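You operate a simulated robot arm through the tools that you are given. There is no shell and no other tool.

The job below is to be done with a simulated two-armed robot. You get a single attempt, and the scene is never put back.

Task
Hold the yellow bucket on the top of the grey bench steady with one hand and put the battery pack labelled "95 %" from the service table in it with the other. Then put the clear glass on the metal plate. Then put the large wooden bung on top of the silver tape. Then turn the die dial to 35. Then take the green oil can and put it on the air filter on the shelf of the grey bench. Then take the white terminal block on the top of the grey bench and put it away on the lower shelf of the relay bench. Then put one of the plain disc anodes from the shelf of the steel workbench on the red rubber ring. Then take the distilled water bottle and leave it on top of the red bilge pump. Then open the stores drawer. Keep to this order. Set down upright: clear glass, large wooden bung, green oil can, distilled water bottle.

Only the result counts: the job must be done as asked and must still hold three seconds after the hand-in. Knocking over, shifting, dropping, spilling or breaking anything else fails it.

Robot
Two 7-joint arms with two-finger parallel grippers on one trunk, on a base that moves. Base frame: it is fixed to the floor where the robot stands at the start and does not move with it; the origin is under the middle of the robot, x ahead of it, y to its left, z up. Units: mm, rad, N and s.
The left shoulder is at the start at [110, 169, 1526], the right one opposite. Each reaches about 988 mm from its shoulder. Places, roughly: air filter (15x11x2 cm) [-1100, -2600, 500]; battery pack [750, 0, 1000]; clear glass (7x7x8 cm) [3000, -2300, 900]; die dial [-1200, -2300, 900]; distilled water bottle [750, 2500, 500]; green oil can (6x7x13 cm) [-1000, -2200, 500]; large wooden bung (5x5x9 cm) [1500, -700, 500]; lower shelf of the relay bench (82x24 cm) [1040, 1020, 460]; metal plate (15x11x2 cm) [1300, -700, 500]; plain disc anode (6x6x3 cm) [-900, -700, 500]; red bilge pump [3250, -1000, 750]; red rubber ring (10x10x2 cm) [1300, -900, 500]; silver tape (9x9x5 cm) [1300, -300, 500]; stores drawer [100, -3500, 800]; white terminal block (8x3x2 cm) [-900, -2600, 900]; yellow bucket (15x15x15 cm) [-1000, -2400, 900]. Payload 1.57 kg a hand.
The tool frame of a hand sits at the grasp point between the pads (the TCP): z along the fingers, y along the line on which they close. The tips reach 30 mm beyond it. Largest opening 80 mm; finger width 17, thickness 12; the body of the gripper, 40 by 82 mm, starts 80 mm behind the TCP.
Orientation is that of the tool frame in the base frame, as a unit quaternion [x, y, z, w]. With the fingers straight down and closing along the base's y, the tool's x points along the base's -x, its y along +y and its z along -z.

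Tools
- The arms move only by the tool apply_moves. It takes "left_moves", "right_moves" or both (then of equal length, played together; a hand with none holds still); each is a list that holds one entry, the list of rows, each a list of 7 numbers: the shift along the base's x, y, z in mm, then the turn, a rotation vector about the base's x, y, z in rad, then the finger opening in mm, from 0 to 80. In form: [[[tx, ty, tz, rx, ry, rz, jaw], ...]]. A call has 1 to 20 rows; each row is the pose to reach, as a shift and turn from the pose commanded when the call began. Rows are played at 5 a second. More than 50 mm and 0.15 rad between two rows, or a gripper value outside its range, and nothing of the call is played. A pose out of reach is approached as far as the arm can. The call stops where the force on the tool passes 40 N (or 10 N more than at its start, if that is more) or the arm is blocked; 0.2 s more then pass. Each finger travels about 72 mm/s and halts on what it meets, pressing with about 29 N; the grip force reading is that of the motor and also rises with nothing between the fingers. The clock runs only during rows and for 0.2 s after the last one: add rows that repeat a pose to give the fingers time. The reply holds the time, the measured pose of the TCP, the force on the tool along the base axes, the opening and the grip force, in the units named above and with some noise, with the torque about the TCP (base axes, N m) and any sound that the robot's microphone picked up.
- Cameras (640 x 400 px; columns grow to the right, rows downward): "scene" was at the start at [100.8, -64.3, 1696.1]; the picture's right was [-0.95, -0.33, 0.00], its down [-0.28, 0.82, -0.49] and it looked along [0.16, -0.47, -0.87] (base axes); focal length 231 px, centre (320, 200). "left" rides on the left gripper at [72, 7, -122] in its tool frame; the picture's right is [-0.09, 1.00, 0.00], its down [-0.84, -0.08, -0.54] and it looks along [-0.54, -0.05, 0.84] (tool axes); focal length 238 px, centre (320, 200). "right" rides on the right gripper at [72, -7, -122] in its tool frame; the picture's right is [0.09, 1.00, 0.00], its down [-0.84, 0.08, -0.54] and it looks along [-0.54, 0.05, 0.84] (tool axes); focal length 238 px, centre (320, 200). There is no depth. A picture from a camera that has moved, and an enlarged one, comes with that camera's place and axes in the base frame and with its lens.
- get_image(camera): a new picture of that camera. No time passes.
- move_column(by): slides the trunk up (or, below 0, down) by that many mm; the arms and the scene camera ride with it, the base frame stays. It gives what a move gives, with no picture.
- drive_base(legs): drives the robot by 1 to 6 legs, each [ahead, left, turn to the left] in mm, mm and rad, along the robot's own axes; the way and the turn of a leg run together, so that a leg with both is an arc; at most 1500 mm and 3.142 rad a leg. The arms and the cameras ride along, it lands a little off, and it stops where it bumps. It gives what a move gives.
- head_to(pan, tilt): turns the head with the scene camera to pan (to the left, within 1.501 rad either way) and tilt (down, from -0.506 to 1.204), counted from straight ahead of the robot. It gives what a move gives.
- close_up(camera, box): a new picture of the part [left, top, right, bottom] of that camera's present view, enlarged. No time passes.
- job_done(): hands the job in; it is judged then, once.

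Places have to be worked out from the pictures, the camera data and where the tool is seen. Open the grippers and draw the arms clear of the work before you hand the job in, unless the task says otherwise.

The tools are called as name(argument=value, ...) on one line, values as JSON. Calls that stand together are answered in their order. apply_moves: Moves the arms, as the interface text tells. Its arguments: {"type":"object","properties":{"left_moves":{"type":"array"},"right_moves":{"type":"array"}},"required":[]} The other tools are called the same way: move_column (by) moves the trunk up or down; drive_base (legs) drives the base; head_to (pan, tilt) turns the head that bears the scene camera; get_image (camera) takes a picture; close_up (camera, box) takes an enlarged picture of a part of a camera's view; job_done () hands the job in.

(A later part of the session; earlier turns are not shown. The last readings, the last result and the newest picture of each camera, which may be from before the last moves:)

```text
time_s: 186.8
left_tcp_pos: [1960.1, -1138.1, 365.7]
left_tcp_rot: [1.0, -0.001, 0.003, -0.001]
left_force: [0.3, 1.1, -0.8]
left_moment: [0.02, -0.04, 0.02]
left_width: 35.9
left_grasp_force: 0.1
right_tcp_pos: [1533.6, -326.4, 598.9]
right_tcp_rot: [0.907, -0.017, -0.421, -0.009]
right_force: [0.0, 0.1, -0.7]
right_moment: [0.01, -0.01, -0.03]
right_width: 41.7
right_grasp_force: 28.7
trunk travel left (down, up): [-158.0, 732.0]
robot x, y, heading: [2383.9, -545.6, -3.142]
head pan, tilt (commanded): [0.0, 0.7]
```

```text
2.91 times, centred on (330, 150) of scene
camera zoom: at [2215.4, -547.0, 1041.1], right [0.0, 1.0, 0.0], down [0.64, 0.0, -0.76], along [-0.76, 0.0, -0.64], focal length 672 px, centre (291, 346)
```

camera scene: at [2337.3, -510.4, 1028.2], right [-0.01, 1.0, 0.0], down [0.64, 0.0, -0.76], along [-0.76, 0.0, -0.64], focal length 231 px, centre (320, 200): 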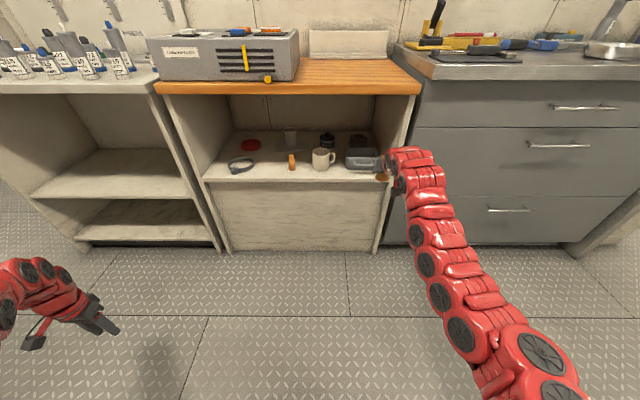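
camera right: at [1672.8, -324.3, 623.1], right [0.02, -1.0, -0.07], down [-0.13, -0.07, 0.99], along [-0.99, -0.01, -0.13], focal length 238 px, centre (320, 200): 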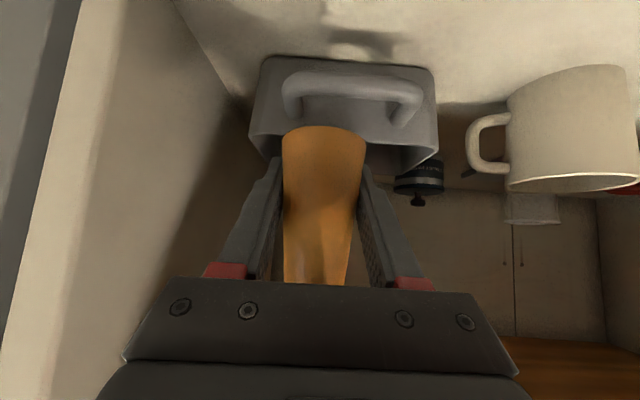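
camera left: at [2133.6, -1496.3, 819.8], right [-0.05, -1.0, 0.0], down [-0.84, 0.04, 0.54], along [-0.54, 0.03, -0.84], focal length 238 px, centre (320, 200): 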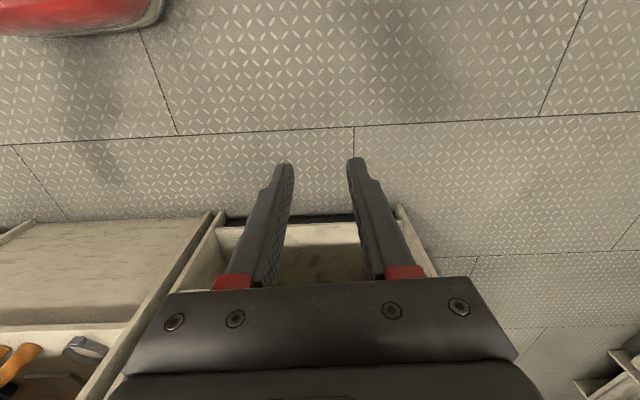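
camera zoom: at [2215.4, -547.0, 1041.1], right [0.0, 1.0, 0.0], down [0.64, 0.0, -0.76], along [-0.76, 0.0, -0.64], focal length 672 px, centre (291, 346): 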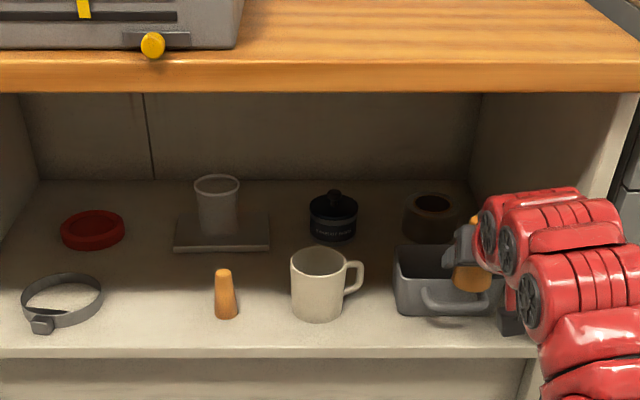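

Tape centre confirmed at ≈(1298, -333). Tray rim ≈561, bung base ≈572. I raise 4 mm more and drive 120 mm over the tray.

move_column(by=4)

drive_base(legs=[[120, 6, 0]])

get_image(camera="right")

close_up(camera="scene", box=[220, 90, 440, 210])

```text
time_s: 187.3
left_tcp_pos: [1961.5, -1138.1, 368.9]
left_tcp_rot: [1.0, -0.001, 0.003, 0.0]
left_force: [-0.5, -0.4, -0.5]
left_moment: [0.04, 0.02, 0.01]
left_width: 36.1
left_grasp_force: 0.1
right_tcp_pos: [1533.7, -325.6, 603.7]
right_tcp_rot: [0.907, -0.016, -0.42, -0.008]
right_force: [0.0, -1.1, -0.9]
right_moment: [0.0, 0.01, -0.01]
right_width: 41.5
right_grasp_force: 28.7
trunk travel left (down, up): [-162.0, 728.0]
robot x, y, heading: [2382.4, -547.4, -3.147]
head pan, tilt (commanded): [0.0, 0.7]
```

```text
time_s: 188.6
left_tcp_pos: [1842.8, -1146.1, 369.2]
left_tcp_rot: [1.0, 0.001, 0.003, 0.0]
left_force: [-0.1, 0.5, -0.9]
left_moment: [-0.02, 0.0, 0.0]
left_width: 36.1
left_grasp_force: 0.0
right_tcp_pos: [1413.5, -335.3, 604.3]
right_tcp_rot: [0.907, -0.016, -0.42, -0.009]
right_force: [0.1, -0.1, 0.1]
right_moment: [-0.05, 0.02, -0.01]
right_width: 41.4
right_grasp_force: 29.6
trunk travel left (down, up): [-162.0, 728.0]
robot x, y, heading: [2260.2, -549.4, -3.143]
head pan, tilt (commanded): [0.0, 0.7]
```

```text
taken
camera right: at [1552.3, -332.6, 627.0], right [0.02, -1.0, -0.07], down [-0.13, -0.07, 0.99], along [-0.99, -0.01, -0.13], focal length 238 px, centre (320, 200)
```

right: 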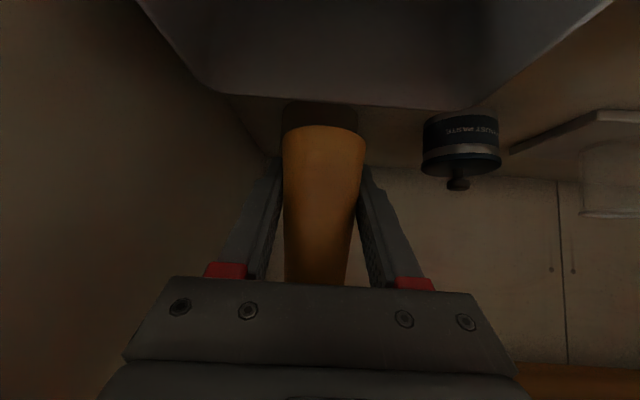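

```text
2.91 times, centred on (330, 150) of scene
camera zoom: at [2095.4, -553.6, 1045.1], right [0.0, 1.0, 0.0], down [0.64, 0.0, -0.76], along [-0.76, 0.0, -0.64], focal length 672 px, centre (291, 346)
```

zoom: 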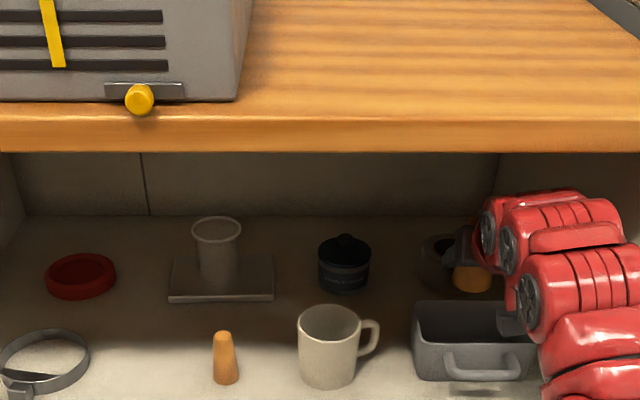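

The bung is past the tray. I drive 30 mm, lower 16 mm, then drive the remaining 56 mm.

drive_base(legs=[[30, 0, 0]])

move_column(by=-16)

drive_base(legs=[[56, 0, 0]])

get_image(camera="right")

close_up(camera="scene", box=[300, 110, 460, 210])

```text
time_s: 189.4
left_tcp_pos: [1813.1, -1145.2, 369.6]
left_tcp_rot: [1.0, 0.001, 0.002, 0.0]
left_force: [0.4, 0.1, 0.1]
left_moment: [0.01, -0.01, -0.03]
left_width: 36.3
left_grasp_force: 0.2
right_tcp_pos: [1383.2, -335.5, 602.9]
right_tcp_rot: [0.907, -0.016, -0.42, -0.009]
right_force: [-0.3, 0.4, -0.7]
right_moment: [0.0, -0.01, 0.04]
right_width: 41.5
right_grasp_force: 29.1
trunk travel left (down, up): [-162.0, 728.0]
robot x, y, heading: [2234.9, -552.4, -3.133]
head pan, tilt (commanded): [0.0, 0.7]
```

```text
time_s: 190.0
left_tcp_pos: [1814.3, -1145.2, 354.3]
left_tcp_rot: [1.0, 0.001, 0.003, 0.0]
left_force: [0.3, -0.8, -0.2]
left_moment: [0.02, 0.01, 0.0]
left_width: 36.0
left_grasp_force: 0.0
right_tcp_pos: [1384.1, -335.7, 588.2]
right_tcp_rot: [0.907, -0.015, -0.42, -0.008]
right_force: [0.4, 0.8, -0.9]
right_moment: [-0.01, -0.05, 0.0]
right_width: 41.6
right_grasp_force: 28.9
trunk travel left (down, up): [-146.0, 744.0]
robot x, y, heading: [2234.1, -552.4, -3.134]
head pan, tilt (commanded): [0.0, 0.7]
```

```text
time_s: 191.0
left_tcp_pos: [1758.9, -1147.3, 354.7]
left_tcp_rot: [1.0, 0.001, 0.002, 0.0]
left_force: [0.5, -0.5, -0.2]
left_moment: [-0.01, -0.01, 0.01]
left_width: 35.8
left_grasp_force: 0.1
right_tcp_pos: [1328.1, -337.8, 587.2]
right_tcp_rot: [0.908, -0.014, -0.419, -0.008]
right_force: [0.0, 0.1, -0.1]
right_moment: [-0.02, 0.02, -0.01]
right_width: 41.6
right_grasp_force: 28.5
trunk travel left (down, up): [-146.0, 744.0]
robot x, y, heading: [2175.0, -548.5, -3.14]
head pan, tilt (commanded): [0.0, 0.7]
```

```text
taken
camera right: at [1466.1, -335.1, 610.8], right [0.03, -1.0, -0.07], down [-0.13, -0.08, 0.99], along [-0.99, -0.02, -0.13], focal length 238 px, centre (320, 200)
```

right: 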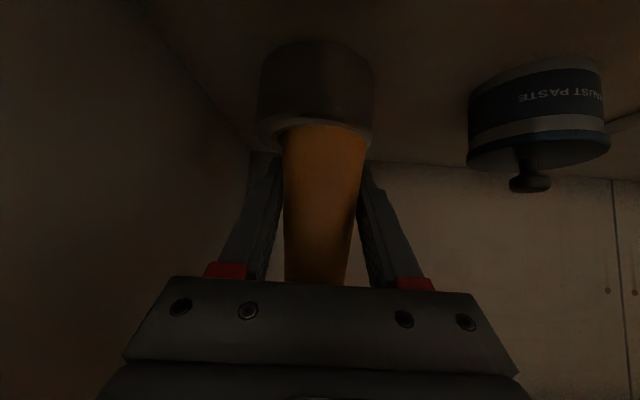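

```text
4.00 times, centred on (380, 160) of scene
camera zoom: at [2009.8, -554.5, 1029.1], right [-0.01, 1.0, 0.0], down [0.64, 0.0, -0.76], along [-0.76, 0.0, -0.64], focal length 923 px, centre (80, 360)
```

zoom: 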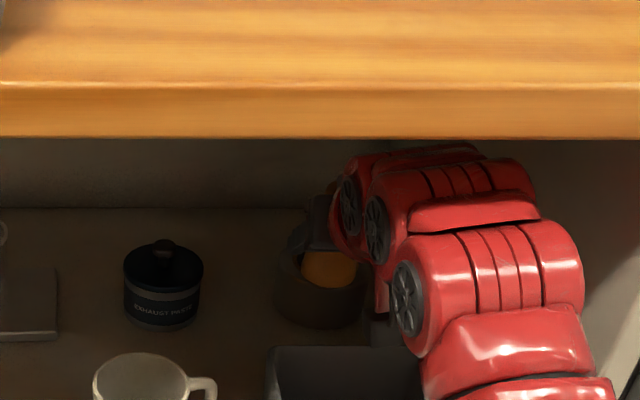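

Laterally aligned within ~2 mm; the tape centre now looks like x≈1288, so I advance another 10 mm before lowering.

drive_base(legs=[[11, 0, 0]])

move_column(by=-8)

get_image(camera="right")

close_up(camera="scene", box=[340, 140, 420, 190])

```text
time_s: 191.7
left_tcp_pos: [1748.1, -1147.0, 353.7]
left_tcp_rot: [1.0, 0.002, 0.003, -0.001]
left_force: [-0.5, 0.8, -0.2]
left_moment: [0.01, -0.01, 0.0]
left_width: 36.2
left_grasp_force: 0.1
right_tcp_pos: [1316.2, -338.6, 586.8]
right_tcp_rot: [0.908, -0.014, -0.419, -0.007]
right_force: [0.2, 0.5, -0.9]
right_moment: [0.02, -0.01, 0.01]
right_width: 41.2
right_grasp_force: 28.7
trunk travel left (down, up): [-146.0, 744.0]
robot x, y, heading: [2169.2, -552.2, -3.14]
head pan, tilt (commanded): [0.0, 0.7]
```

```text
time_s: 192.3
left_tcp_pos: [1748.0, -1147.7, 345.5]
left_tcp_rot: [1.0, 0.003, 0.003, -0.001]
left_force: [-0.1, 1.1, 0.3]
left_moment: [-0.03, 0.01, -0.02]
left_width: 36.2
left_grasp_force: 0.0
right_tcp_pos: [1317.3, -338.6, 579.6]
right_tcp_rot: [0.908, -0.014, -0.419, -0.008]
right_force: [0.2, -0.6, -0.5]
right_moment: [0.04, 0.01, 0.02]
right_width: 41.3
right_grasp_force: 28.8
trunk travel left (down, up): [-138.0, 752.0]
robot x, y, heading: [2166.0, -552.3, -3.132]
head pan, tilt (commanded): [0.0, 0.7]
```

```text
taken
camera right: at [1455.3, -335.4, 603.1], right [0.03, -1.0, -0.07], down [-0.13, -0.08, 0.99], along [-0.99, -0.02, -0.13], focal length 238 px, centre (320, 200)
```

right: 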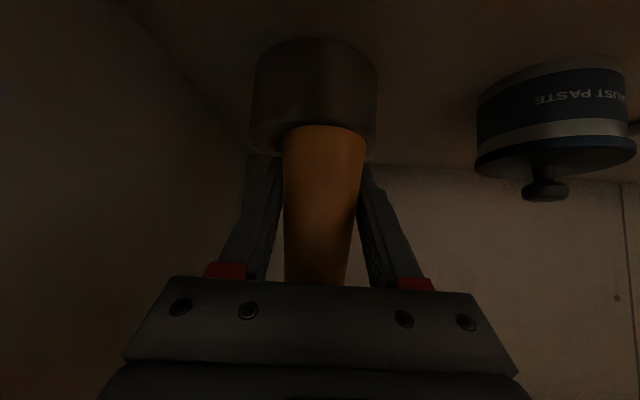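

```text
8.00 times, centred on (380, 165) of scene
camera zoom: at [1999.2, -554.6, 1021.2], right [-0.01, 1.0, 0.0], down [0.64, 0.0, -0.76], along [-0.76, 0.0, -0.64], focal length 1847 px, centre (-160, 480)
```

zoom: 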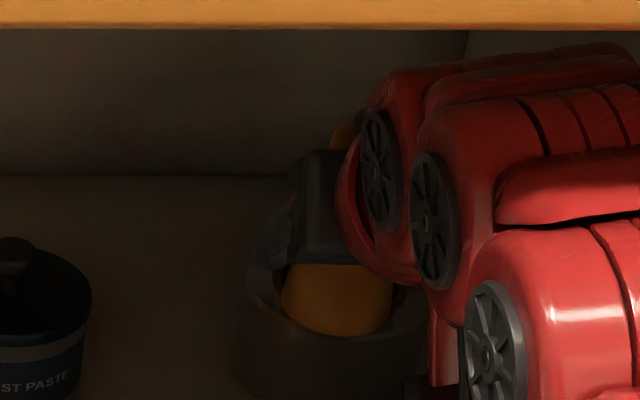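

Position is good (≈30 mm forward of the tape's centre). I lower in small trunk steps and watch the force.

move_column(by=-3)

```text
time_s: 192.8
left_tcp_pos: [1748.1, -1148.0, 342.9]
left_tcp_rot: [1.0, 0.003, 0.003, 0.0]
left_force: [0.6, -0.3, -0.4]
left_moment: [0.01, 0.01, 0.0]
left_width: 35.8
left_grasp_force: 0.1
right_tcp_pos: [1316.4, -339.1, 577.4]
right_tcp_rot: [0.908, -0.013, -0.419, -0.007]
right_force: [-0.3, -0.1, -0.9]
right_moment: [0.01, 0.0, -0.02]
right_width: 41.5
right_grasp_force: 29.5
trunk travel left (down, up): [-135.0, 755.0]
robot x, y, heading: [2165.3, -551.3, -3.134]
head pan, tilt (commanded): [0.0, 0.7]
```

No contact yet; I go down 3 mm more.

move_column(by=-3)

```text
time_s: 193.3
left_tcp_pos: [1747.3, -1147.5, 340.1]
left_tcp_rot: [1.0, 0.002, 0.002, 0.0]
left_force: [-0.7, 1.6, 0.1]
left_moment: [0.02, 0.01, 0.0]
left_width: 36.2
left_grasp_force: 0.1
right_tcp_pos: [1317.0, -338.3, 575.1]
right_tcp_rot: [0.907, -0.014, -0.421, -0.008]
right_force: [-1.3, 0.4, 3.6]
right_moment: [0.03, -0.05, 0.01]
right_width: 41.5
right_grasp_force: 29.1
trunk travel left (down, up): [-132.0, 758.0]
robot x, y, heading: [2164.1, -551.1, -3.133]
head pan, tilt (commanded): [0.0, 0.7]
```

Contact (≈4 N) at the expected tape height. I open the fingers slowly.

apply_moves(right_moves=[[[0, 0, 0, 0, 0, 0, 44], [0, 0, 0, 0, 0, 0, 48], [0, 0, 0, 0, 0, 0, 56], [0, 0, 0, 0, 0, 0, 64], [0, 0, 0, 0, 0, 0, 64], [0, 0, 0, 0, 0, 0, 64]]])

get_image(camera="right")

```text
time_s: 194.7
left_tcp_pos: [1747.8, -1147.2, 339.6]
left_tcp_rot: [1.0, 0.002, 0.002, 0.0]
left_force: [-0.6, -0.8, -0.2]
left_moment: [0.02, 0.0, 0.02]
left_width: 36.1
left_grasp_force: 0.0
right_tcp_pos: [1315.9, -338.8, 573.1]
right_tcp_rot: [0.907, -0.014, -0.42, -0.008]
right_force: [0.6, 0.7, 3.2]
right_moment: [-0.09, 0.05, -0.02]
right_width: 63.0
right_grasp_force: 0.1
trunk travel left (down, up): [-132.0, 758.0]
robot x, y, heading: [2166.1, -550.5, -3.133]
head pan, tilt (commanded): [0.0, 0.7]
```

```text
taken
camera right: at [1455.5, -335.4, 597.4], right [0.03, -1.0, -0.07], down [-0.13, -0.08, 0.99], along [-0.99, -0.02, -0.13], focal length 238 px, centre (320, 200)
```

right: 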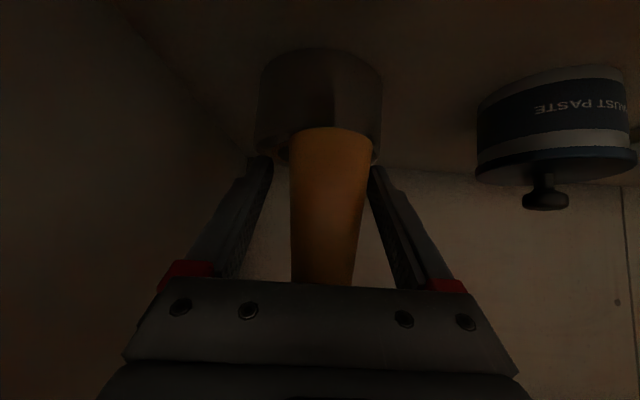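

The bung stands on the tape; fingertips just touch the tape top. I raise 5 mm and back straight out 70 mm.

move_column(by=5)

get_image(camera="right")

```text
time_s: 195.3
left_tcp_pos: [1748.0, -1148.6, 344.5]
left_tcp_rot: [1.0, 0.003, 0.003, 0.0]
left_force: [-0.2, -0.4, 0.9]
left_moment: [-0.03, -0.02, -0.02]
left_width: 36.2
left_grasp_force: 0.1
right_tcp_pos: [1316.1, -338.2, 577.1]
right_tcp_rot: [0.908, -0.013, -0.42, -0.008]
right_force: [-0.9, 0.0, -0.1]
right_moment: [0.01, -0.01, 0.01]
right_width: 64.0
right_grasp_force: 0.0
trunk travel left (down, up): [-137.0, 753.0]
robot x, y, heading: [2163.0, -553.3, -3.134]
head pan, tilt (commanded): [0.0, 0.7]
```

```text
taken
camera right: at [1455.2, -335.6, 601.8], right [0.03, -1.0, -0.07], down [-0.13, -0.08, 0.99], along [-0.99, -0.02, -0.13], focal length 238 px, centre (320, 200)
```

right: 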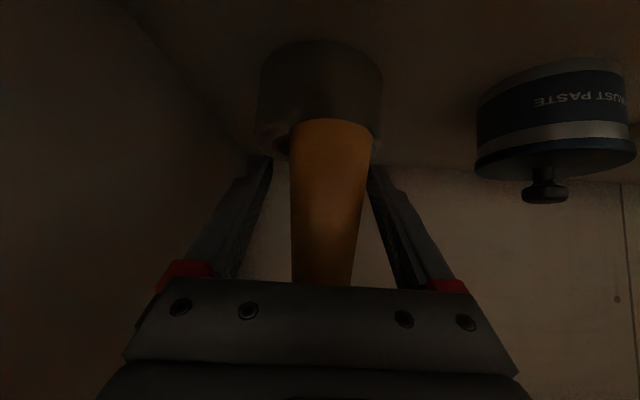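

Clear of the tape. I open a bit more for margin and back out 72 mm.

apply_moves(right_moves=[[[0, 0, 0, 0, 0, 0, 74], [0, 0, 0, 0, 0, 0, 78], [0, 0, 0, 0, 0, 0, 78]]])

drive_base(legs=[[-72, 0, 0]])

get_image(camera="right")

```text
time_s: 196.1
left_tcp_pos: [1747.7, -1147.6, 344.6]
left_tcp_rot: [1.0, 0.001, 0.003, 0.0]
left_force: [0.4, -0.3, -0.4]
left_moment: [0.0, 0.03, -0.01]
left_width: 35.9
left_grasp_force: 0.1
right_tcp_pos: [1316.1, -337.4, 578.5]
right_tcp_rot: [0.908, -0.015, -0.419, -0.008]
right_force: [-0.3, 0.8, -0.7]
right_moment: [0.02, -0.02, -0.03]
right_width: 77.8
right_grasp_force: 0.1
trunk travel left (down, up): [-137.0, 753.0]
robot x, y, heading: [2165.7, -549.5, -3.136]
head pan, tilt (commanded): [0.0, 0.7]
```

```text
time_s: 197.1
left_tcp_pos: [1817.2, -1147.1, 345.2]
left_tcp_rot: [1.0, 0.002, 0.002, 0.0]
left_force: [-0.3, -0.1, 0.0]
left_moment: [-0.01, 0.0, 0.02]
left_width: 36.0
left_grasp_force: 0.0
right_tcp_pos: [1386.6, -338.2, 579.4]
right_tcp_rot: [0.907, -0.014, -0.421, -0.008]
right_force: [-0.3, 1.2, -0.2]
right_moment: [0.02, 0.01, -0.04]
right_width: 77.7
right_grasp_force: 0.0
trunk travel left (down, up): [-137.0, 753.0]
robot x, y, heading: [2237.1, -550.7, -3.139]
head pan, tilt (commanded): [0.0, 0.7]
```

```text
taken
camera right: at [1525.5, -333.9, 602.4], right [0.03, -1.0, -0.07], down [-0.13, -0.08, 0.99], along [-0.99, -0.02, -0.13], focal length 238 px, centre (320, 200)
```

right: 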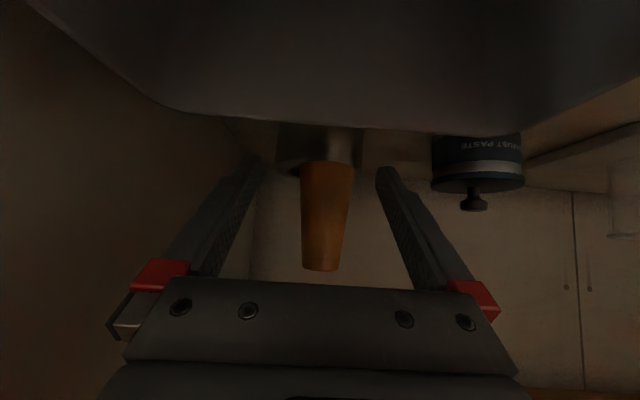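

The bung stands on the tape (step 3 done). I raise 24 mm to clear the tray rim and back out 250 mm.

move_column(by=24)

drive_base(legs=[[-250, 0, 0]])

close_up(camera="scene", box=[200, 100, 420, 210])

```text
time_s: 197.8
left_tcp_pos: [1817.2, -1146.9, 369.2]
left_tcp_rot: [1.0, 0.002, 0.002, 0.0]
left_force: [-0.2, 0.3, -0.9]
left_moment: [0.0, -0.02, 0.01]
left_width: 36.1
left_grasp_force: 0.1
right_tcp_pos: [1385.4, -337.0, 602.8]
right_tcp_rot: [0.908, -0.014, -0.419, -0.009]
right_force: [0.1, 0.1, 0.0]
right_moment: [0.02, 0.01, -0.02]
right_width: 78.2
right_grasp_force: 0.0
trunk travel left (down, up): [-161.0, 729.0]
robot x, y, heading: [2237.0, -550.6, -3.141]
head pan, tilt (commanded): [0.0, 0.7]
```

```text
time_s: 199.6
left_tcp_pos: [2065.2, -1144.8, 370.0]
left_tcp_rot: [1.0, 0.001, 0.001, 0.0]
left_force: [-0.4, 0.2, -0.1]
left_moment: [0.0, -0.02, 0.0]
left_width: 36.0
left_grasp_force: 0.0
right_tcp_pos: [1637.5, -333.7, 603.8]
right_tcp_rot: [0.907, -0.016, -0.42, -0.008]
right_force: [0.5, 0.2, 0.0]
right_moment: [-0.01, -0.02, -0.01]
right_width: 77.9
right_grasp_force: 0.2
trunk travel left (down, up): [-161.0, 729.0]
robot x, y, heading: [2483.9, -553.4, -3.139]
head pan, tilt (commanded): [0.0, 0.7]
```

```text
2.91 times, centred on (310, 155) of scene
camera zoom: at [2319.1, -552.7, 1044.3], right [0.0, 1.0, 0.0], down [0.64, 0.0, -0.77], along [-0.77, 0.0, -0.64], focal length 672 px, centre (349, 331)
```

zoom: 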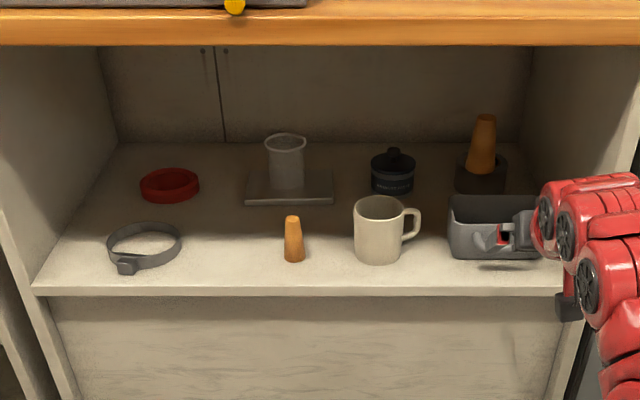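

Step 3 confirmed. Next is the die dial on the grey bench. I first pull the right hand back/down from the bench edge before raising the trunk.

apply_moves(right_moves=[[[10, 0, -35, 0, 0, 0, 60], [25, 0, -70, 0, 0, 0, 40], [45, 0, -105, 0, 0, 0, 40], [70, 0, -140, 0, 0, 0, 40], [95, 0, -175, 0, 0, 0, 40], [115, 0, -200, 0, 0, 0, 40], [115, 0, -200, 0, 0, 0, 40]]])

```text
time_s: 201.2
left_tcp_pos: [2065.1, -1143.6, 370.0]
left_tcp_rot: [1.0, 0.0, 0.002, 0.0]
left_force: [0.4, -0.3, 0.5]
left_moment: [-0.04, -0.01, -0.01]
left_width: 36.0
left_grasp_force: 0.0
right_tcp_pos: [1681.5, -343.5, 379.4]
right_tcp_rot: [0.907, -0.017, -0.42, -0.01]
right_force: [0.4, -0.3, 0.2]
right_moment: [0.0, 0.0, 0.05]
right_width: 39.8
right_grasp_force: 0.1
right hand out of reach, approached as far as the arm can: row 2, 3, 4, 5, 6, 7
trunk travel left (down, up): [-161.0, 729.0]
robot x, y, heading: [2485.9, -550.4, -3.142]
head pan, tilt (commanded): [0.0, 0.7]
```

The fingertips are now ~35 mm in front of the bench edge. I raise the trunk.

move_column(by=660)

apply_moves(right_moves=[[[0, 0, 10, 0, -0.12, 0, 40], [0, 0, 20, 0, -0.24, 0, 40], [0, 10, 30, 0, -0.36, 0, 40], [5, 20, 30, 0, -0.48, 0, 40], [10, 30, 30, 0, -0.6, 0, 40], [20, 40, 30, 0, -0.72, 0, 40], [30, 50, 30, 0, -0.84, 0, 40], [40, 60, 30, 0, -0.872, 0, 40]]])

get_image(camera="scene")

```text
refused: 660 is not a number from -400 to 400
```

```text
time_s: 203.0
left_tcp_pos: [2065.7, -1143.6, 368.9]
left_tcp_rot: [1.0, 0.0, 0.003, 0.001]
left_force: [0.4, -0.2, 0.5]
left_moment: [0.0, -0.03, 0.04]
left_width: 35.9
left_grasp_force: 0.1
right_tcp_pos: [1810.4, -327.9, 411.3]
right_tcp_rot: [1.0, -0.019, -0.007, -0.024]
right_force: [-0.2, -0.2, -0.4]
right_moment: [0.01, 0.01, -0.01]
right_width: 40.1
right_grasp_force: 0.0
right hand out of reach, approached as far as the arm can: row 4, 5, 6, 7, 8
trunk travel left (down, up): [-161.0, 729.0]
robot x, y, heading: [2485.2, -549.6, -3.139]
head pan, tilt (commanded): [0.0, 0.7]
```

```text
taken
camera scene: at [2319.0, -553.1, 1044.2], right [0.0, 1.0, 0.0], down [0.64, 0.0, -0.76], along [-0.76, 0.0, -0.64], focal length 231 px, centre (320, 200)
```

scene: 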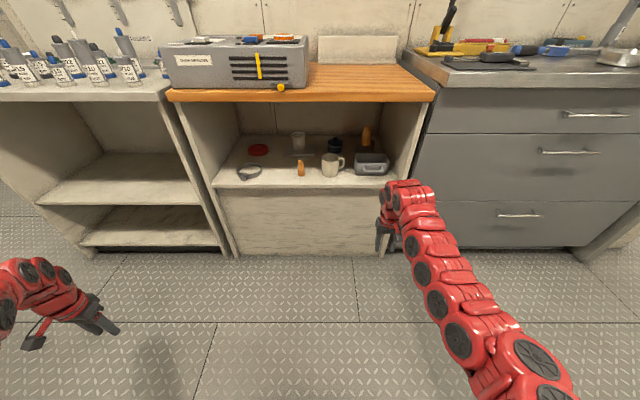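

The arm is now pointing down, clear of the bench. I raise the trunk in two steps (max 400 each) and bring the left hand inward.

move_column(by=400)

move_column(by=270)

apply_moves(left_moves=[[[-25, 30, 10, 0, 0, 0, 40], [-50, 60, 20, 0, 0, 0, 50], [-75, 95, 30, 0, 0, 0, 60], [-100, 130, 40, 0, 0, 0, 60], [-125, 170, 50, 0, 0, 0, 60], [-150, 210, 60, 0, 0, 0, 60], [-180, 245, 70, 0, 0, 0, 60], [-210, 280, 80, 0, 0, 0, 60], [-230, 315, 90, 0, 0, 0, 60], [-230, 345, 90, 0, 0, 0, 60]]])

```text
time_s: 206.8
left_tcp_pos: [2065.0, -1145.2, 768.8]
left_tcp_rot: [1.0, 0.0, 0.002, 0.0]
left_force: [-0.1, -0.3, 0.0]
left_moment: [-0.01, 0.0, 0.0]
left_width: 35.7
left_grasp_force: 0.1
right_tcp_pos: [1810.6, -327.4, 811.1]
right_tcp_rot: [1.0, -0.02, -0.006, -0.024]
right_force: [-0.4, 0.2, 0.3]
right_moment: [-0.02, 0.03, -0.03]
right_width: 40.1
right_grasp_force: 0.0
trunk travel left (down, up): [-561.0, 329.0]
robot x, y, heading: [2482.2, -553.6, -3.14]
head pan, tilt (commanded): [0.0, 0.7]
```

```text
time_s: 209.6
left_tcp_pos: [2064.8, -1144.2, 1038.8]
left_tcp_rot: [1.0, 0.0, 0.002, 0.0]
left_force: [0.0, 0.2, -0.7]
left_moment: [-0.02, -0.01, -0.01]
left_width: 35.8
left_grasp_force: 0.0
right_tcp_pos: [1810.0, -326.2, 1080.6]
right_tcp_rot: [1.0, -0.019, -0.006, -0.024]
right_force: [-0.3, -0.9, -0.6]
right_moment: [0.01, 0.0, 0.01]
right_width: 39.7
right_grasp_force: 0.3
trunk travel left (down, up): [-831.0, 59.0]
robot x, y, heading: [2483.4, -549.0, -3.141]
head pan, tilt (commanded): [0.0, 0.7]
```

```text
time_s: 211.8
left_tcp_pos: [1836.0, -799.6, 1130.0]
left_tcp_rot: [1.0, -0.001, 0.001, 0.0]
left_force: [-0.2, 0.4, 0.3]
left_moment: [0.0, -0.01, 0.0]
left_width: 59.9
left_grasp_force: 0.1
left hand out of reach, approached as far as the arm can: row 1, 2, 3, 4, 5, 6, 7
right_tcp_pos: [1810.3, -327.5, 1080.6]
right_tcp_rot: [1.0, -0.019, -0.007, -0.024]
right_force: [-0.2, -0.3, -0.5]
right_moment: [0.0, 0.0, 0.01]
right_width: 39.9
right_grasp_force: 0.1
trunk travel left (down, up): [-831.0, 59.0]
robot x, y, heading: [2486.3, -549.3, -3.143]
head pan, tilt (commanded): [0.0, 0.7]
```

Now both hands are in front and high. I raise the right hand to match, then turn left, drive down the aisle, and turn to face −x.

apply_moves(right_moves=[[[0, 0, 25, 0, 0, 0, 40], [0, 0, 50, 0, 0, 0, 40], [0, 0, 50, 0, 0, 0, 40]]])

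drive_base(legs=[[0, 0, 1.571], [1500, 0, 0], [250, -100, 0], [0, 0, -1.571], [0, 260, 0]])

head_to(pan=0.0, tilt=0.4)

get_image(camera="scene")

```text
time_s: 212.6
left_tcp_pos: [1836.9, -798.8, 1129.8]
left_tcp_rot: [1.0, 0.0, 0.003, 0.001]
left_force: [-0.5, -0.6, 0.4]
left_moment: [0.02, 0.0, 0.03]
left_width: 59.9
left_grasp_force: 0.0
right_tcp_pos: [1814.5, -330.1, 1128.1]
right_tcp_rot: [0.999, -0.021, -0.008, -0.026]
right_force: [0.3, -0.4, -0.7]
right_moment: [0.03, 0.0, 0.01]
right_width: 40.4
right_grasp_force: 0.0
right hand out of reach, approached as far as the arm can: row 2, 3
trunk travel left (down, up): [-831.0, 59.0]
robot x, y, heading: [2485.4, -552.1, -3.143]
head pan, tilt (commanded): [0.0, 0.7]
```

```text
time_s: 230.8
left_tcp_pos: [1849.0, -2894.0, 1129.9]
left_tcp_rot: [0.999, 0.036, 0.003, 0.0]
left_force: [0.3, -0.6, -0.3]
left_moment: [-0.02, -0.03, 0.0]
left_width: 60.0
left_grasp_force: 0.1
right_tcp_pos: [1794.6, -2427.5, 1129.9]
right_tcp_rot: [1.0, 0.016, -0.009, -0.024]
right_force: [0.0, 0.4, -0.2]
right_moment: [-0.01, 0.01, 0.02]
right_width: 40.0
right_grasp_force: 0.0
trunk travel left (down, up): [-831.0, 59.0]
robot x, y, heading: [2479.5, -2596.7, -3.065]
head pan, tilt (commanded): [0.0, 0.7]
```

```text
time_s: 231.6
left_tcp_pos: [1849.5, -2896.5, 1129.4]
left_tcp_rot: [0.999, 0.037, 0.003, 0.0]
left_force: [0.2, 0.5, 0.9]
left_moment: [0.03, 0.0, 0.01]
left_width: 60.2
left_grasp_force: 0.1
right_tcp_pos: [1792.2, -2428.7, 1130.2]
right_tcp_rot: [1.0, 0.016, -0.009, -0.025]
right_force: [-0.4, 0.1, 0.5]
right_moment: [0.0, -0.02, 0.01]
right_width: 39.9
right_grasp_force: 0.0
trunk travel left (down, up): [-831.0, 59.0]
robot x, y, heading: [2474.5, -2598.2, -3.067]
head pan, tilt (commanded): [0.0, 0.4]
```

```text
taken
camera scene: at [2303.3, -2614.7, 1741.0], right [-0.08, 1.0, 0.0], down [0.39, 0.03, -0.92], along [-0.92, -0.07, -0.39], focal length 231 px, centre (320, 200)
```

scene: 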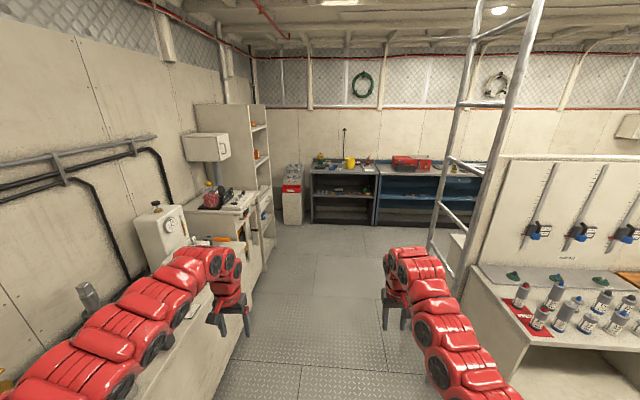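

I'm a bit close to the steering bench on the left; I straighten, shift right 140 mm and then drive toward the grey bench.

drive_base(legs=[[0, -140, -0.075], [1400, 0, 0], [900, 0, 0]])

get_image(camera="scene")

```text
time_s: 243.8
left_tcp_pos: [-471.5, -2702.7, 1129.9]
left_tcp_rot: [1.0, 0.002, 0.001, 0.0]
left_force: [-0.7, -0.1, 0.3]
left_moment: [0.02, 0.0, 0.0]
left_width: 60.2
left_grasp_force: 0.1
right_tcp_pos: [-494.8, -2231.2, 1129.2]
right_tcp_rot: [0.999, -0.02, -0.009, -0.026]
right_force: [-0.3, 0.8, 0.3]
right_moment: [0.02, 0.0, 0.0]
right_width: 40.1
right_grasp_force: 0.0
trunk travel left (down, up): [-831.0, 59.0]
robot x, y, heading: [173.2, -2450.3, -3.133]
head pan, tilt (commanded): [0.0, 0.4]
```

```text
taken
camera scene: at [1.7, -2452.1, 1741.1], right [-0.01, 1.0, 0.0], down [0.39, 0.0, -0.92], along [-0.92, -0.01, -0.39], focal length 231 px, centre (320, 200)
```

scene: 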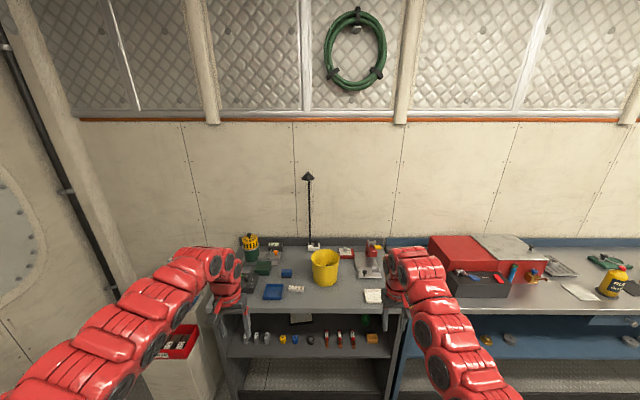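

I'm in front of the grey bench. I zoom on the dial and the shelf items.

close_up(camera="scene", box=[300, 230, 400, 290])

close_up(camera="scene", box=[210, 290, 430, 390])

```text
6.40 times, centred on (350, 260) of scene
camera zoom: at [1.7, -2452.1, 1741.1], right [-0.01, 1.0, 0.0], down [0.39, 0.0, -0.92], along [-0.92, -0.01, -0.39], focal length 1477 px, centre (128, -184)
```

zoom: 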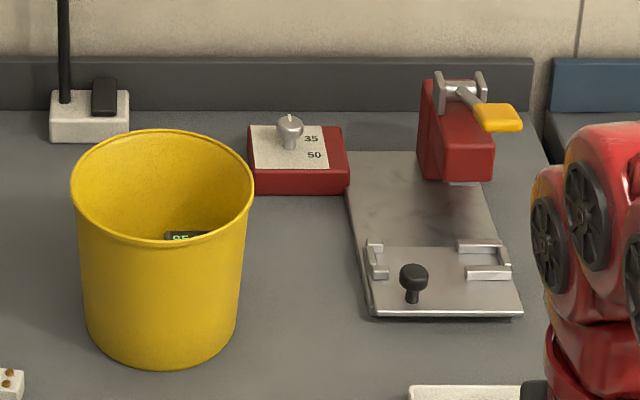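

```text
2.91 times, centred on (320, 340) of scene
camera zoom: at [1.7, -2452.1, 1741.1], right [-0.01, 1.0, 0.0], down [0.39, 0.0, -0.92], along [-0.92, -0.01, -0.39], focal length 672 px, centre (320, -207)
```

zoom: 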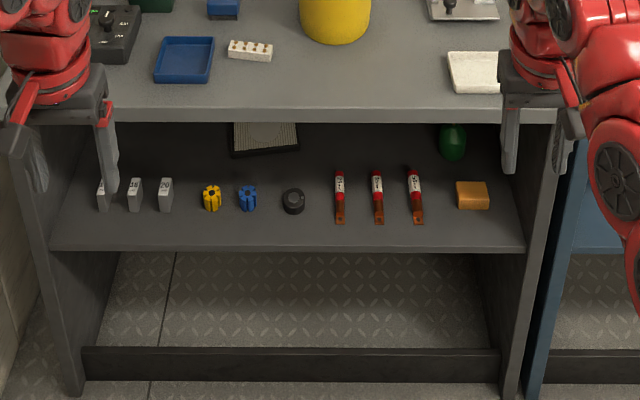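

The dial is at ≈(-1212, -2304), with 35 and 50 visible; the knob axis is vertical. I drive up to the bench with hands high.

drive_base(legs=[[495, 0, -0.008]])

head_to(pan=0.0, tilt=0.7)

close_up(camera="scene", box=[300, 160, 420, 235])

get_image(camera="right")

```text
time_s: 246.8
left_tcp_pos: [-975.2, -2687.2, 1129.3]
left_tcp_rot: [1.0, -0.007, 0.002, 0.0]
left_force: [0.0, -0.2, -0.4]
left_moment: [0.01, 0.0, -0.01]
left_width: 59.9
left_grasp_force: 0.1
right_tcp_pos: [-989.7, -2214.9, 1130.4]
right_tcp_rot: [0.999, -0.029, -0.009, -0.026]
right_force: [0.1, 0.4, -0.6]
right_moment: [-0.01, -0.02, 0.01]
right_width: 40.0
right_grasp_force: 0.1
trunk travel left (down, up): [-831.0, 59.0]
robot x, y, heading: [-325.9, -2444.2, 3.13]
head pan, tilt (commanded): [0.0, 0.4]
```

```text
time_s: 247.6
left_tcp_pos: [-976.9, -2687.3, 1128.8]
left_tcp_rot: [1.0, -0.008, 0.003, 0.0]
left_force: [-0.5, 1.7, -0.3]
left_moment: [0.01, 0.0, -0.01]
left_width: 60.1
left_grasp_force: 0.1
right_tcp_pos: [-991.3, -2217.8, 1128.9]
right_tcp_rot: [0.999, -0.029, -0.008, -0.026]
right_force: [0.5, 0.5, 0.2]
right_moment: [0.0, -0.01, 0.01]
right_width: 39.5
right_grasp_force: 0.0
trunk travel left (down, up): [-831.0, 59.0]
robot x, y, heading: [-328.1, -2444.7, 3.13]
head pan, tilt (commanded): [0.0, 0.7]
```

```text
5.33 times, centred on (360, 198) of scene
camera zoom: at [-491.3, -2447.4, 1714.2], right [0.01, 1.0, 0.0], down [0.64, -0.01, -0.77], along [-0.77, 0.01, -0.64], focal length 1231 px, centre (107, 213)
```

zoom: 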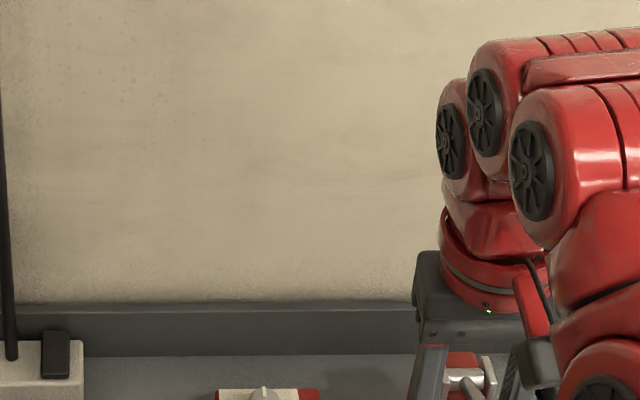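

```text
taken
camera right: at [-917.8, -2219.8, 1249.4], right [0.04, -1.0, -0.05], down [-0.83, -0.06, 0.55], along [-0.55, 0.02, -0.83], focal length 238 px, centre (320, 200)
```

right: 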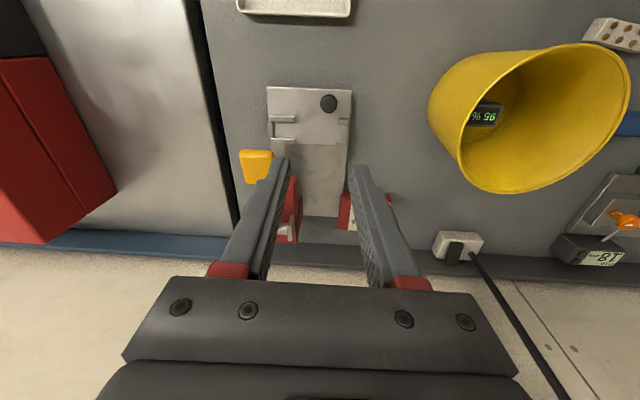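

The dial is lower in the scene picture; I crop there.

close_up(camera="scene", box=[325, 220, 389, 260])

```text
10.00 times, centred on (357, 240) of scene
camera zoom: at [-491.3, -2447.4, 1714.2], right [0.01, 1.0, 0.0], down [0.64, -0.01, -0.77], along [-0.77, 0.01, -0.64], focal length 2308 px, centre (-50, -200)
```

zoom: 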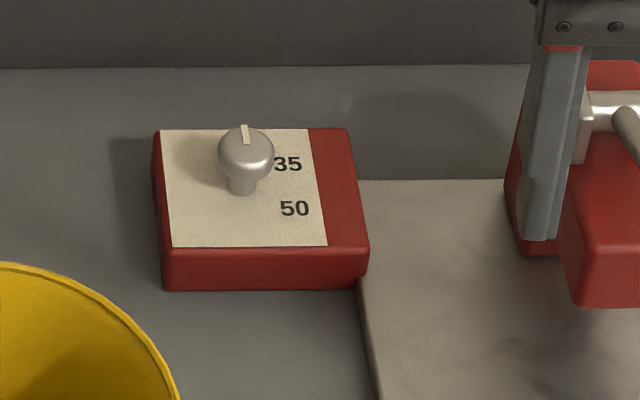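

The pointer mark is toward the back; numbers 35 and 50 are on the right. I move the right hand to y≈−2304 to look at the dial between the fingers.

apply_moves(right_moves=[[[0, -30, 0, 0, 0, 0, 60], [0, -60, 0, 0, 0, 0, 80], [0, -88, 0, 0, 0, 0, 80], [0, -88, 0, 0, 0, 0, 80]]])

get_image(camera="right")

close_up(camera="right", box=[270, 160, 370, 260])

```text
time_s: 248.6
left_tcp_pos: [-976.9, -2686.6, 1129.2]
left_tcp_rot: [1.0, -0.007, 0.003, 0.0]
left_force: [1.3, 0.0, -0.3]
left_moment: [0.03, -0.01, 0.01]
left_width: 60.1
left_grasp_force: 0.1
right_tcp_pos: [-990.2, -2308.0, 1128.5]
right_tcp_rot: [0.999, -0.028, -0.009, -0.026]
right_force: [0.0, 0.7, -0.1]
right_moment: [-0.02, 0.04, 0.02]
right_width: 79.9
right_grasp_force: 0.1
trunk travel left (down, up): [-831.0, 59.0]
robot x, y, heading: [-324.9, -2449.5, 3.128]
head pan, tilt (commanded): [0.0, 0.7]
```

```text
taken
camera right: at [-916.6, -2310.3, 1248.5], right [0.04, -1.0, -0.05], down [-0.83, -0.06, 0.55], along [-0.56, 0.02, -0.83], focal length 238 px, centre (320, 200)
```

right: 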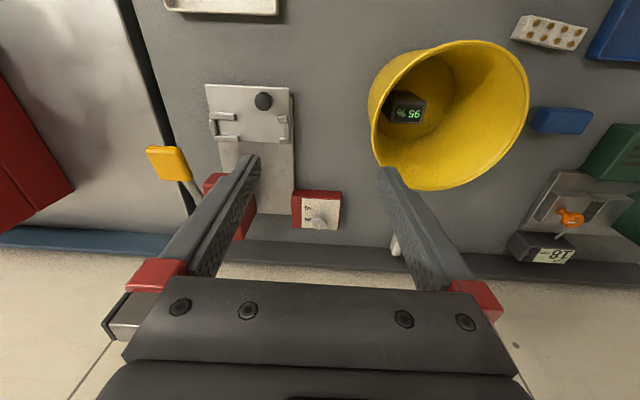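

```text
4.00 times, centred on (320, 210) of right
camera zoom: at [-916.6, -2310.3, 1248.5], right [0.04, -1.0, -0.05], down [-0.83, -0.06, 0.55], along [-0.56, 0.02, -0.83], focal length 953 px, centre (320, 160)
```

zoom: 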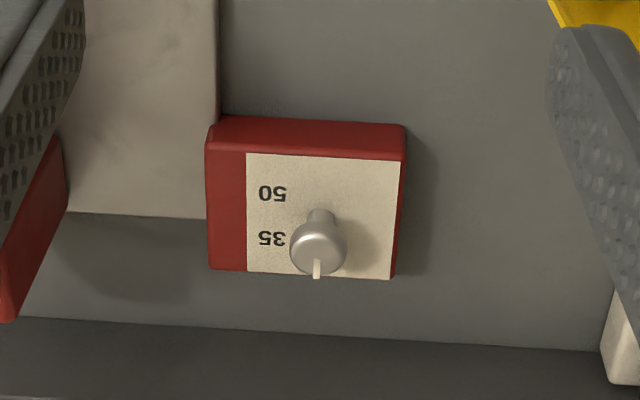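

Labels work out as 35 at 60° and 50 at 120° clockwise from the pointer's present direction (toward the wall); the knob is at ≈(-1195, -2304), head z≈902, ~26 mm wide. I'll grip it with a steep hand and turn it −60°. First raise both hands 100 mm relative, then lower the trunk 150 mm.

apply_moves(left_moves=[[[0, 0, 35, 0, 0, 0, 60], [0, 0, 70, 0, 0, 0, 40], [0, 0, 100, 0, 0, 0, 40], [0, 0, 100, 0, 0, 0, 40]]], right_moves=[[[0, 0, 35, 0, 0, 0, 80], [0, 0, 70, 0, 0, 0, 60], [0, 0, 100, 0, 0, 0, 60], [0, 0, 100, 0, 0, 0, 60]]])

move_column(by=-150)

```text
time_s: 249.6
left_tcp_pos: [-975.3, -2687.9, 1228.0]
left_tcp_rot: [1.0, -0.008, 0.003, -0.001]
left_force: [-0.7, -0.5, -0.5]
left_moment: [0.03, -0.01, 0.04]
left_width: 40.3
left_grasp_force: 0.1
right_tcp_pos: [-970.7, -2303.2, 1141.4]
right_tcp_rot: [0.999, -0.029, -0.012, -0.026]
right_force: [-0.4, -0.4, 0.8]
right_moment: [0.01, -0.01, -0.03]
right_width: 59.9
right_grasp_force: 0.2
right hand out of reach, approached as far as the arm can: row 1, 2, 3, 4
trunk travel left (down, up): [-831.0, 59.0]
robot x, y, heading: [-320.9, -2446.7, 3.127]
head pan, tilt (commanded): [0.0, 0.7]
```

```text
time_s: 251.3
left_tcp_pos: [-975.9, -2687.4, 1077.0]
left_tcp_rot: [1.0, -0.008, 0.002, 0.0]
left_force: [-0.4, 0.2, -0.2]
left_moment: [0.02, 0.02, 0.03]
left_width: 40.2
left_grasp_force: 0.0
right_tcp_pos: [-971.3, -2302.8, 989.8]
right_tcp_rot: [0.999, -0.028, -0.011, -0.025]
right_force: [-0.4, 0.6, -0.1]
right_moment: [0.03, -0.05, 0.01]
right_width: 59.9
right_grasp_force: 0.1
trunk travel left (down, up): [-681.0, 209.0]
robot x, y, heading: [-320.7, -2449.5, 3.134]
head pan, tilt (commanded): [0.0, 0.7]
```

The right hand stayed at z≈990 next to the bucket. I shift it right 15 mm for clearance, then drive 60 mm ahead.

apply_moves(right_moves=[[[0, 8, 5, 0, 0, 0, 50], [0, 18, 10, 0, 0, 0, 50], [0, 18, 10, 0, 0, 0, 50]]])

drive_base(legs=[[60, 0, 0]])

get_image(camera="right")

get_image(camera="scene")

```text
time_s: 252.1
left_tcp_pos: [-976.4, -2687.8, 1077.7]
left_tcp_rot: [1.0, -0.007, 0.002, 0.0]
left_force: [0.0, 0.0, -0.5]
left_moment: [0.01, -0.02, -0.02]
left_width: 40.1
left_grasp_force: 0.0
right_tcp_pos: [-972.8, -2291.7, 992.8]
right_tcp_rot: [0.999, -0.028, -0.013, -0.026]
right_force: [0.2, 0.4, -0.6]
right_moment: [-0.01, 0.0, -0.02]
right_width: 50.0
right_grasp_force: 0.1
right hand out of reach, approached as far as the arm can: row 1, 2, 3
trunk travel left (down, up): [-681.0, 209.0]
robot x, y, heading: [-324.8, -2450.9, 3.133]
head pan, tilt (commanded): [0.0, 0.7]
```

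```text
time_s: 253.1
left_tcp_pos: [-1034.8, -2687.0, 1077.6]
left_tcp_rot: [1.0, -0.008, 0.002, -0.001]
left_force: [-0.7, -0.1, 0.6]
left_moment: [-0.01, -0.04, 0.0]
left_width: 40.2
left_grasp_force: 0.0
right_tcp_pos: [-1031.2, -2290.6, 992.5]
right_tcp_rot: [0.999, -0.028, -0.014, -0.027]
right_force: [-1.0, 0.7, -0.4]
right_moment: [0.02, 0.02, 0.0]
right_width: 49.9
right_grasp_force: 0.1
trunk travel left (down, up): [-681.0, 209.0]
robot x, y, heading: [-385.7, -2449.7, 3.127]
head pan, tilt (commanded): [0.0, 0.7]
```

```text
taken
camera right: at [-956.6, -2294.0, 1111.9], right [0.04, -1.0, -0.05], down [-0.83, -0.06, 0.56], along [-0.56, 0.03, -0.83], focal length 238 px, centre (320, 200)
```

right: 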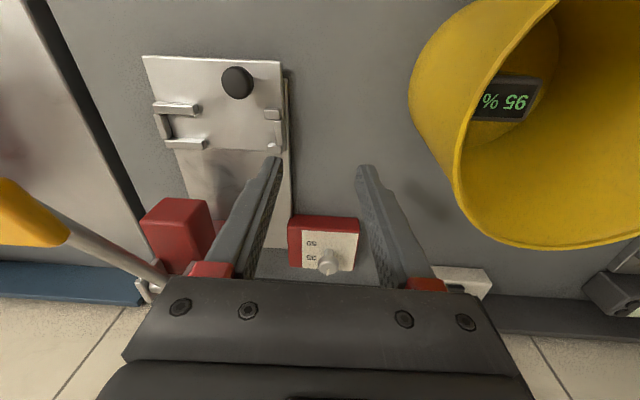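

```text
taken
camera scene: at [-549.7, -2446.7, 1564.3], right [0.01, 1.0, 0.0], down [0.64, -0.01, -0.76], along [-0.76, 0.01, -0.64], focal length 231 px, centre (320, 200)
```

scene: 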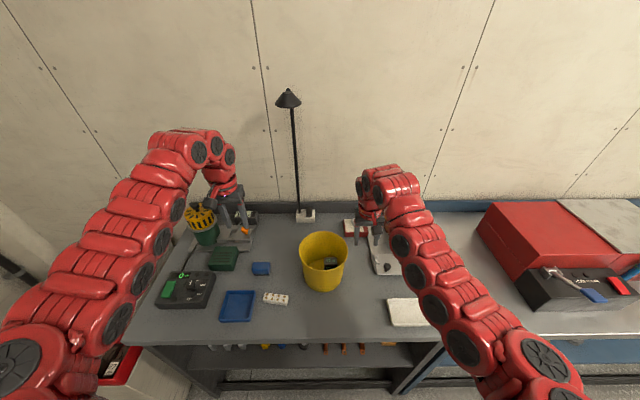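

The base still has room. I drive 30 mm further, then pitch the right hand forward and move above the knob.

drive_base(legs=[[30, 0, 0]])

apply_moves(right_moves=[[[-20, -2, 0, 0, 0.1, 0, 50], [-45, -5, 0, 0, 0.2, 0, 50], [-70, -8, 0, 0, 0.3, 0, 50], [-95, -10, 0, 0, 0.4, 0, 50], [-115, -12, 0, 0, 0.436, 0, 50], [-134, -13, -10, 0, 0.436, 0, 50], [-134, -13, -10, 0, 0.436, 0, 50]]])

get_image(camera="right")

get_image(camera="scene")

```text
time_s: 253.9
left_tcp_pos: [-1061.3, -2686.3, 1078.1]
left_tcp_rot: [1.0, -0.007, 0.001, 0.0]
left_force: [0.8, -0.9, 0.2]
left_moment: [-0.02, 0.01, 0.02]
left_width: 39.9
left_grasp_force: 0.1
right_tcp_pos: [-1058.1, -2291.1, 992.7]
right_tcp_rot: [0.999, -0.028, -0.014, -0.026]
right_force: [0.6, 0.4, 0.5]
right_moment: [-0.01, 0.05, 0.02]
right_width: 50.0
right_grasp_force: 0.0
trunk travel left (down, up): [-681.0, 209.0]
robot x, y, heading: [-411.0, -2446.6, 3.133]
head pan, tilt (commanded): [0.0, 0.7]
```

```text
time_s: 255.5
left_tcp_pos: [-1064.9, -2686.4, 1078.1]
left_tcp_rot: [1.0, -0.007, 0.002, 0.001]
left_force: [-0.8, -0.2, -0.2]
left_moment: [0.01, 0.01, 0.0]
left_width: 39.6
left_grasp_force: 0.1
right_tcp_pos: [-1193.8, -2302.9, 982.0]
right_tcp_rot: [0.972, -0.034, -0.23, -0.02]
right_force: [0.7, -0.1, -0.7]
right_moment: [-0.02, -0.03, 0.05]
right_width: 49.9
right_grasp_force: 0.2
trunk travel left (down, up): [-681.0, 209.0]
robot x, y, heading: [-410.0, -2447.1, 3.131]
head pan, tilt (commanded): [0.0, 0.7]
```

```text
taken
camera right: at [-1074.9, -2305.4, 1057.9], right [0.01, -1.0, -0.06], down [-0.51, -0.06, 0.86], along [-0.86, 0.02, -0.51], focal length 238 px, centre (320, 200)
```

right: 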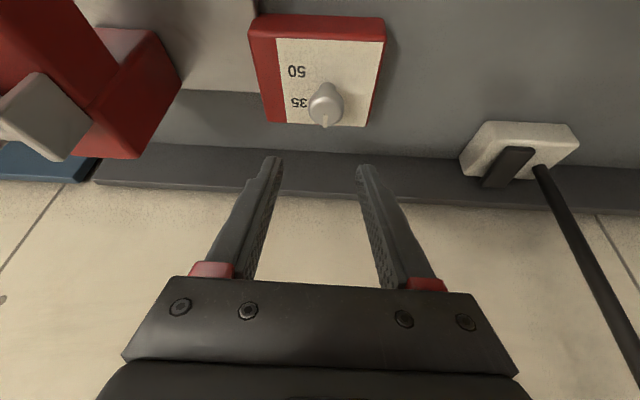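

```text
taken
camera scene: at [-578.1, -2446.2, 1564.3], right [0.01, 1.0, 0.0], down [0.64, -0.01, -0.77], along [-0.77, 0.01, -0.64], focal length 231 px, centre (320, 200)
```

scene: 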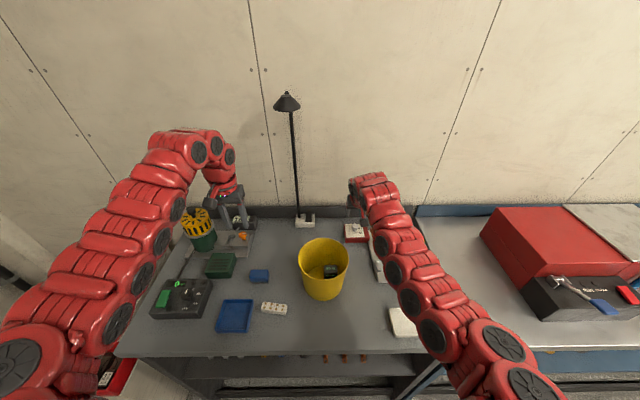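

The hand is above and the dial is clearly visible. I zoom in to refine the knob's position and pointer.

close_up(camera="right", box=[240, 5, 400, 135])

```text
3.08 times, centred on (320, 70) of right
camera zoom: at [-1074.9, -2305.4, 1057.9], right [0.01, -1.0, -0.06], down [-0.51, -0.06, 0.86], along [-0.86, 0.02, -0.51], focal length 733 px, centre (320, 600)
```

zoom: 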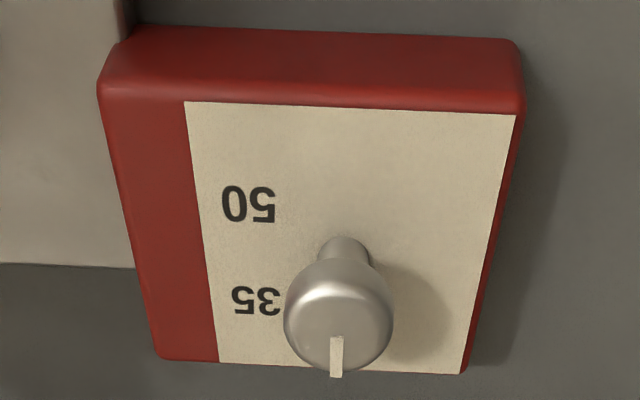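

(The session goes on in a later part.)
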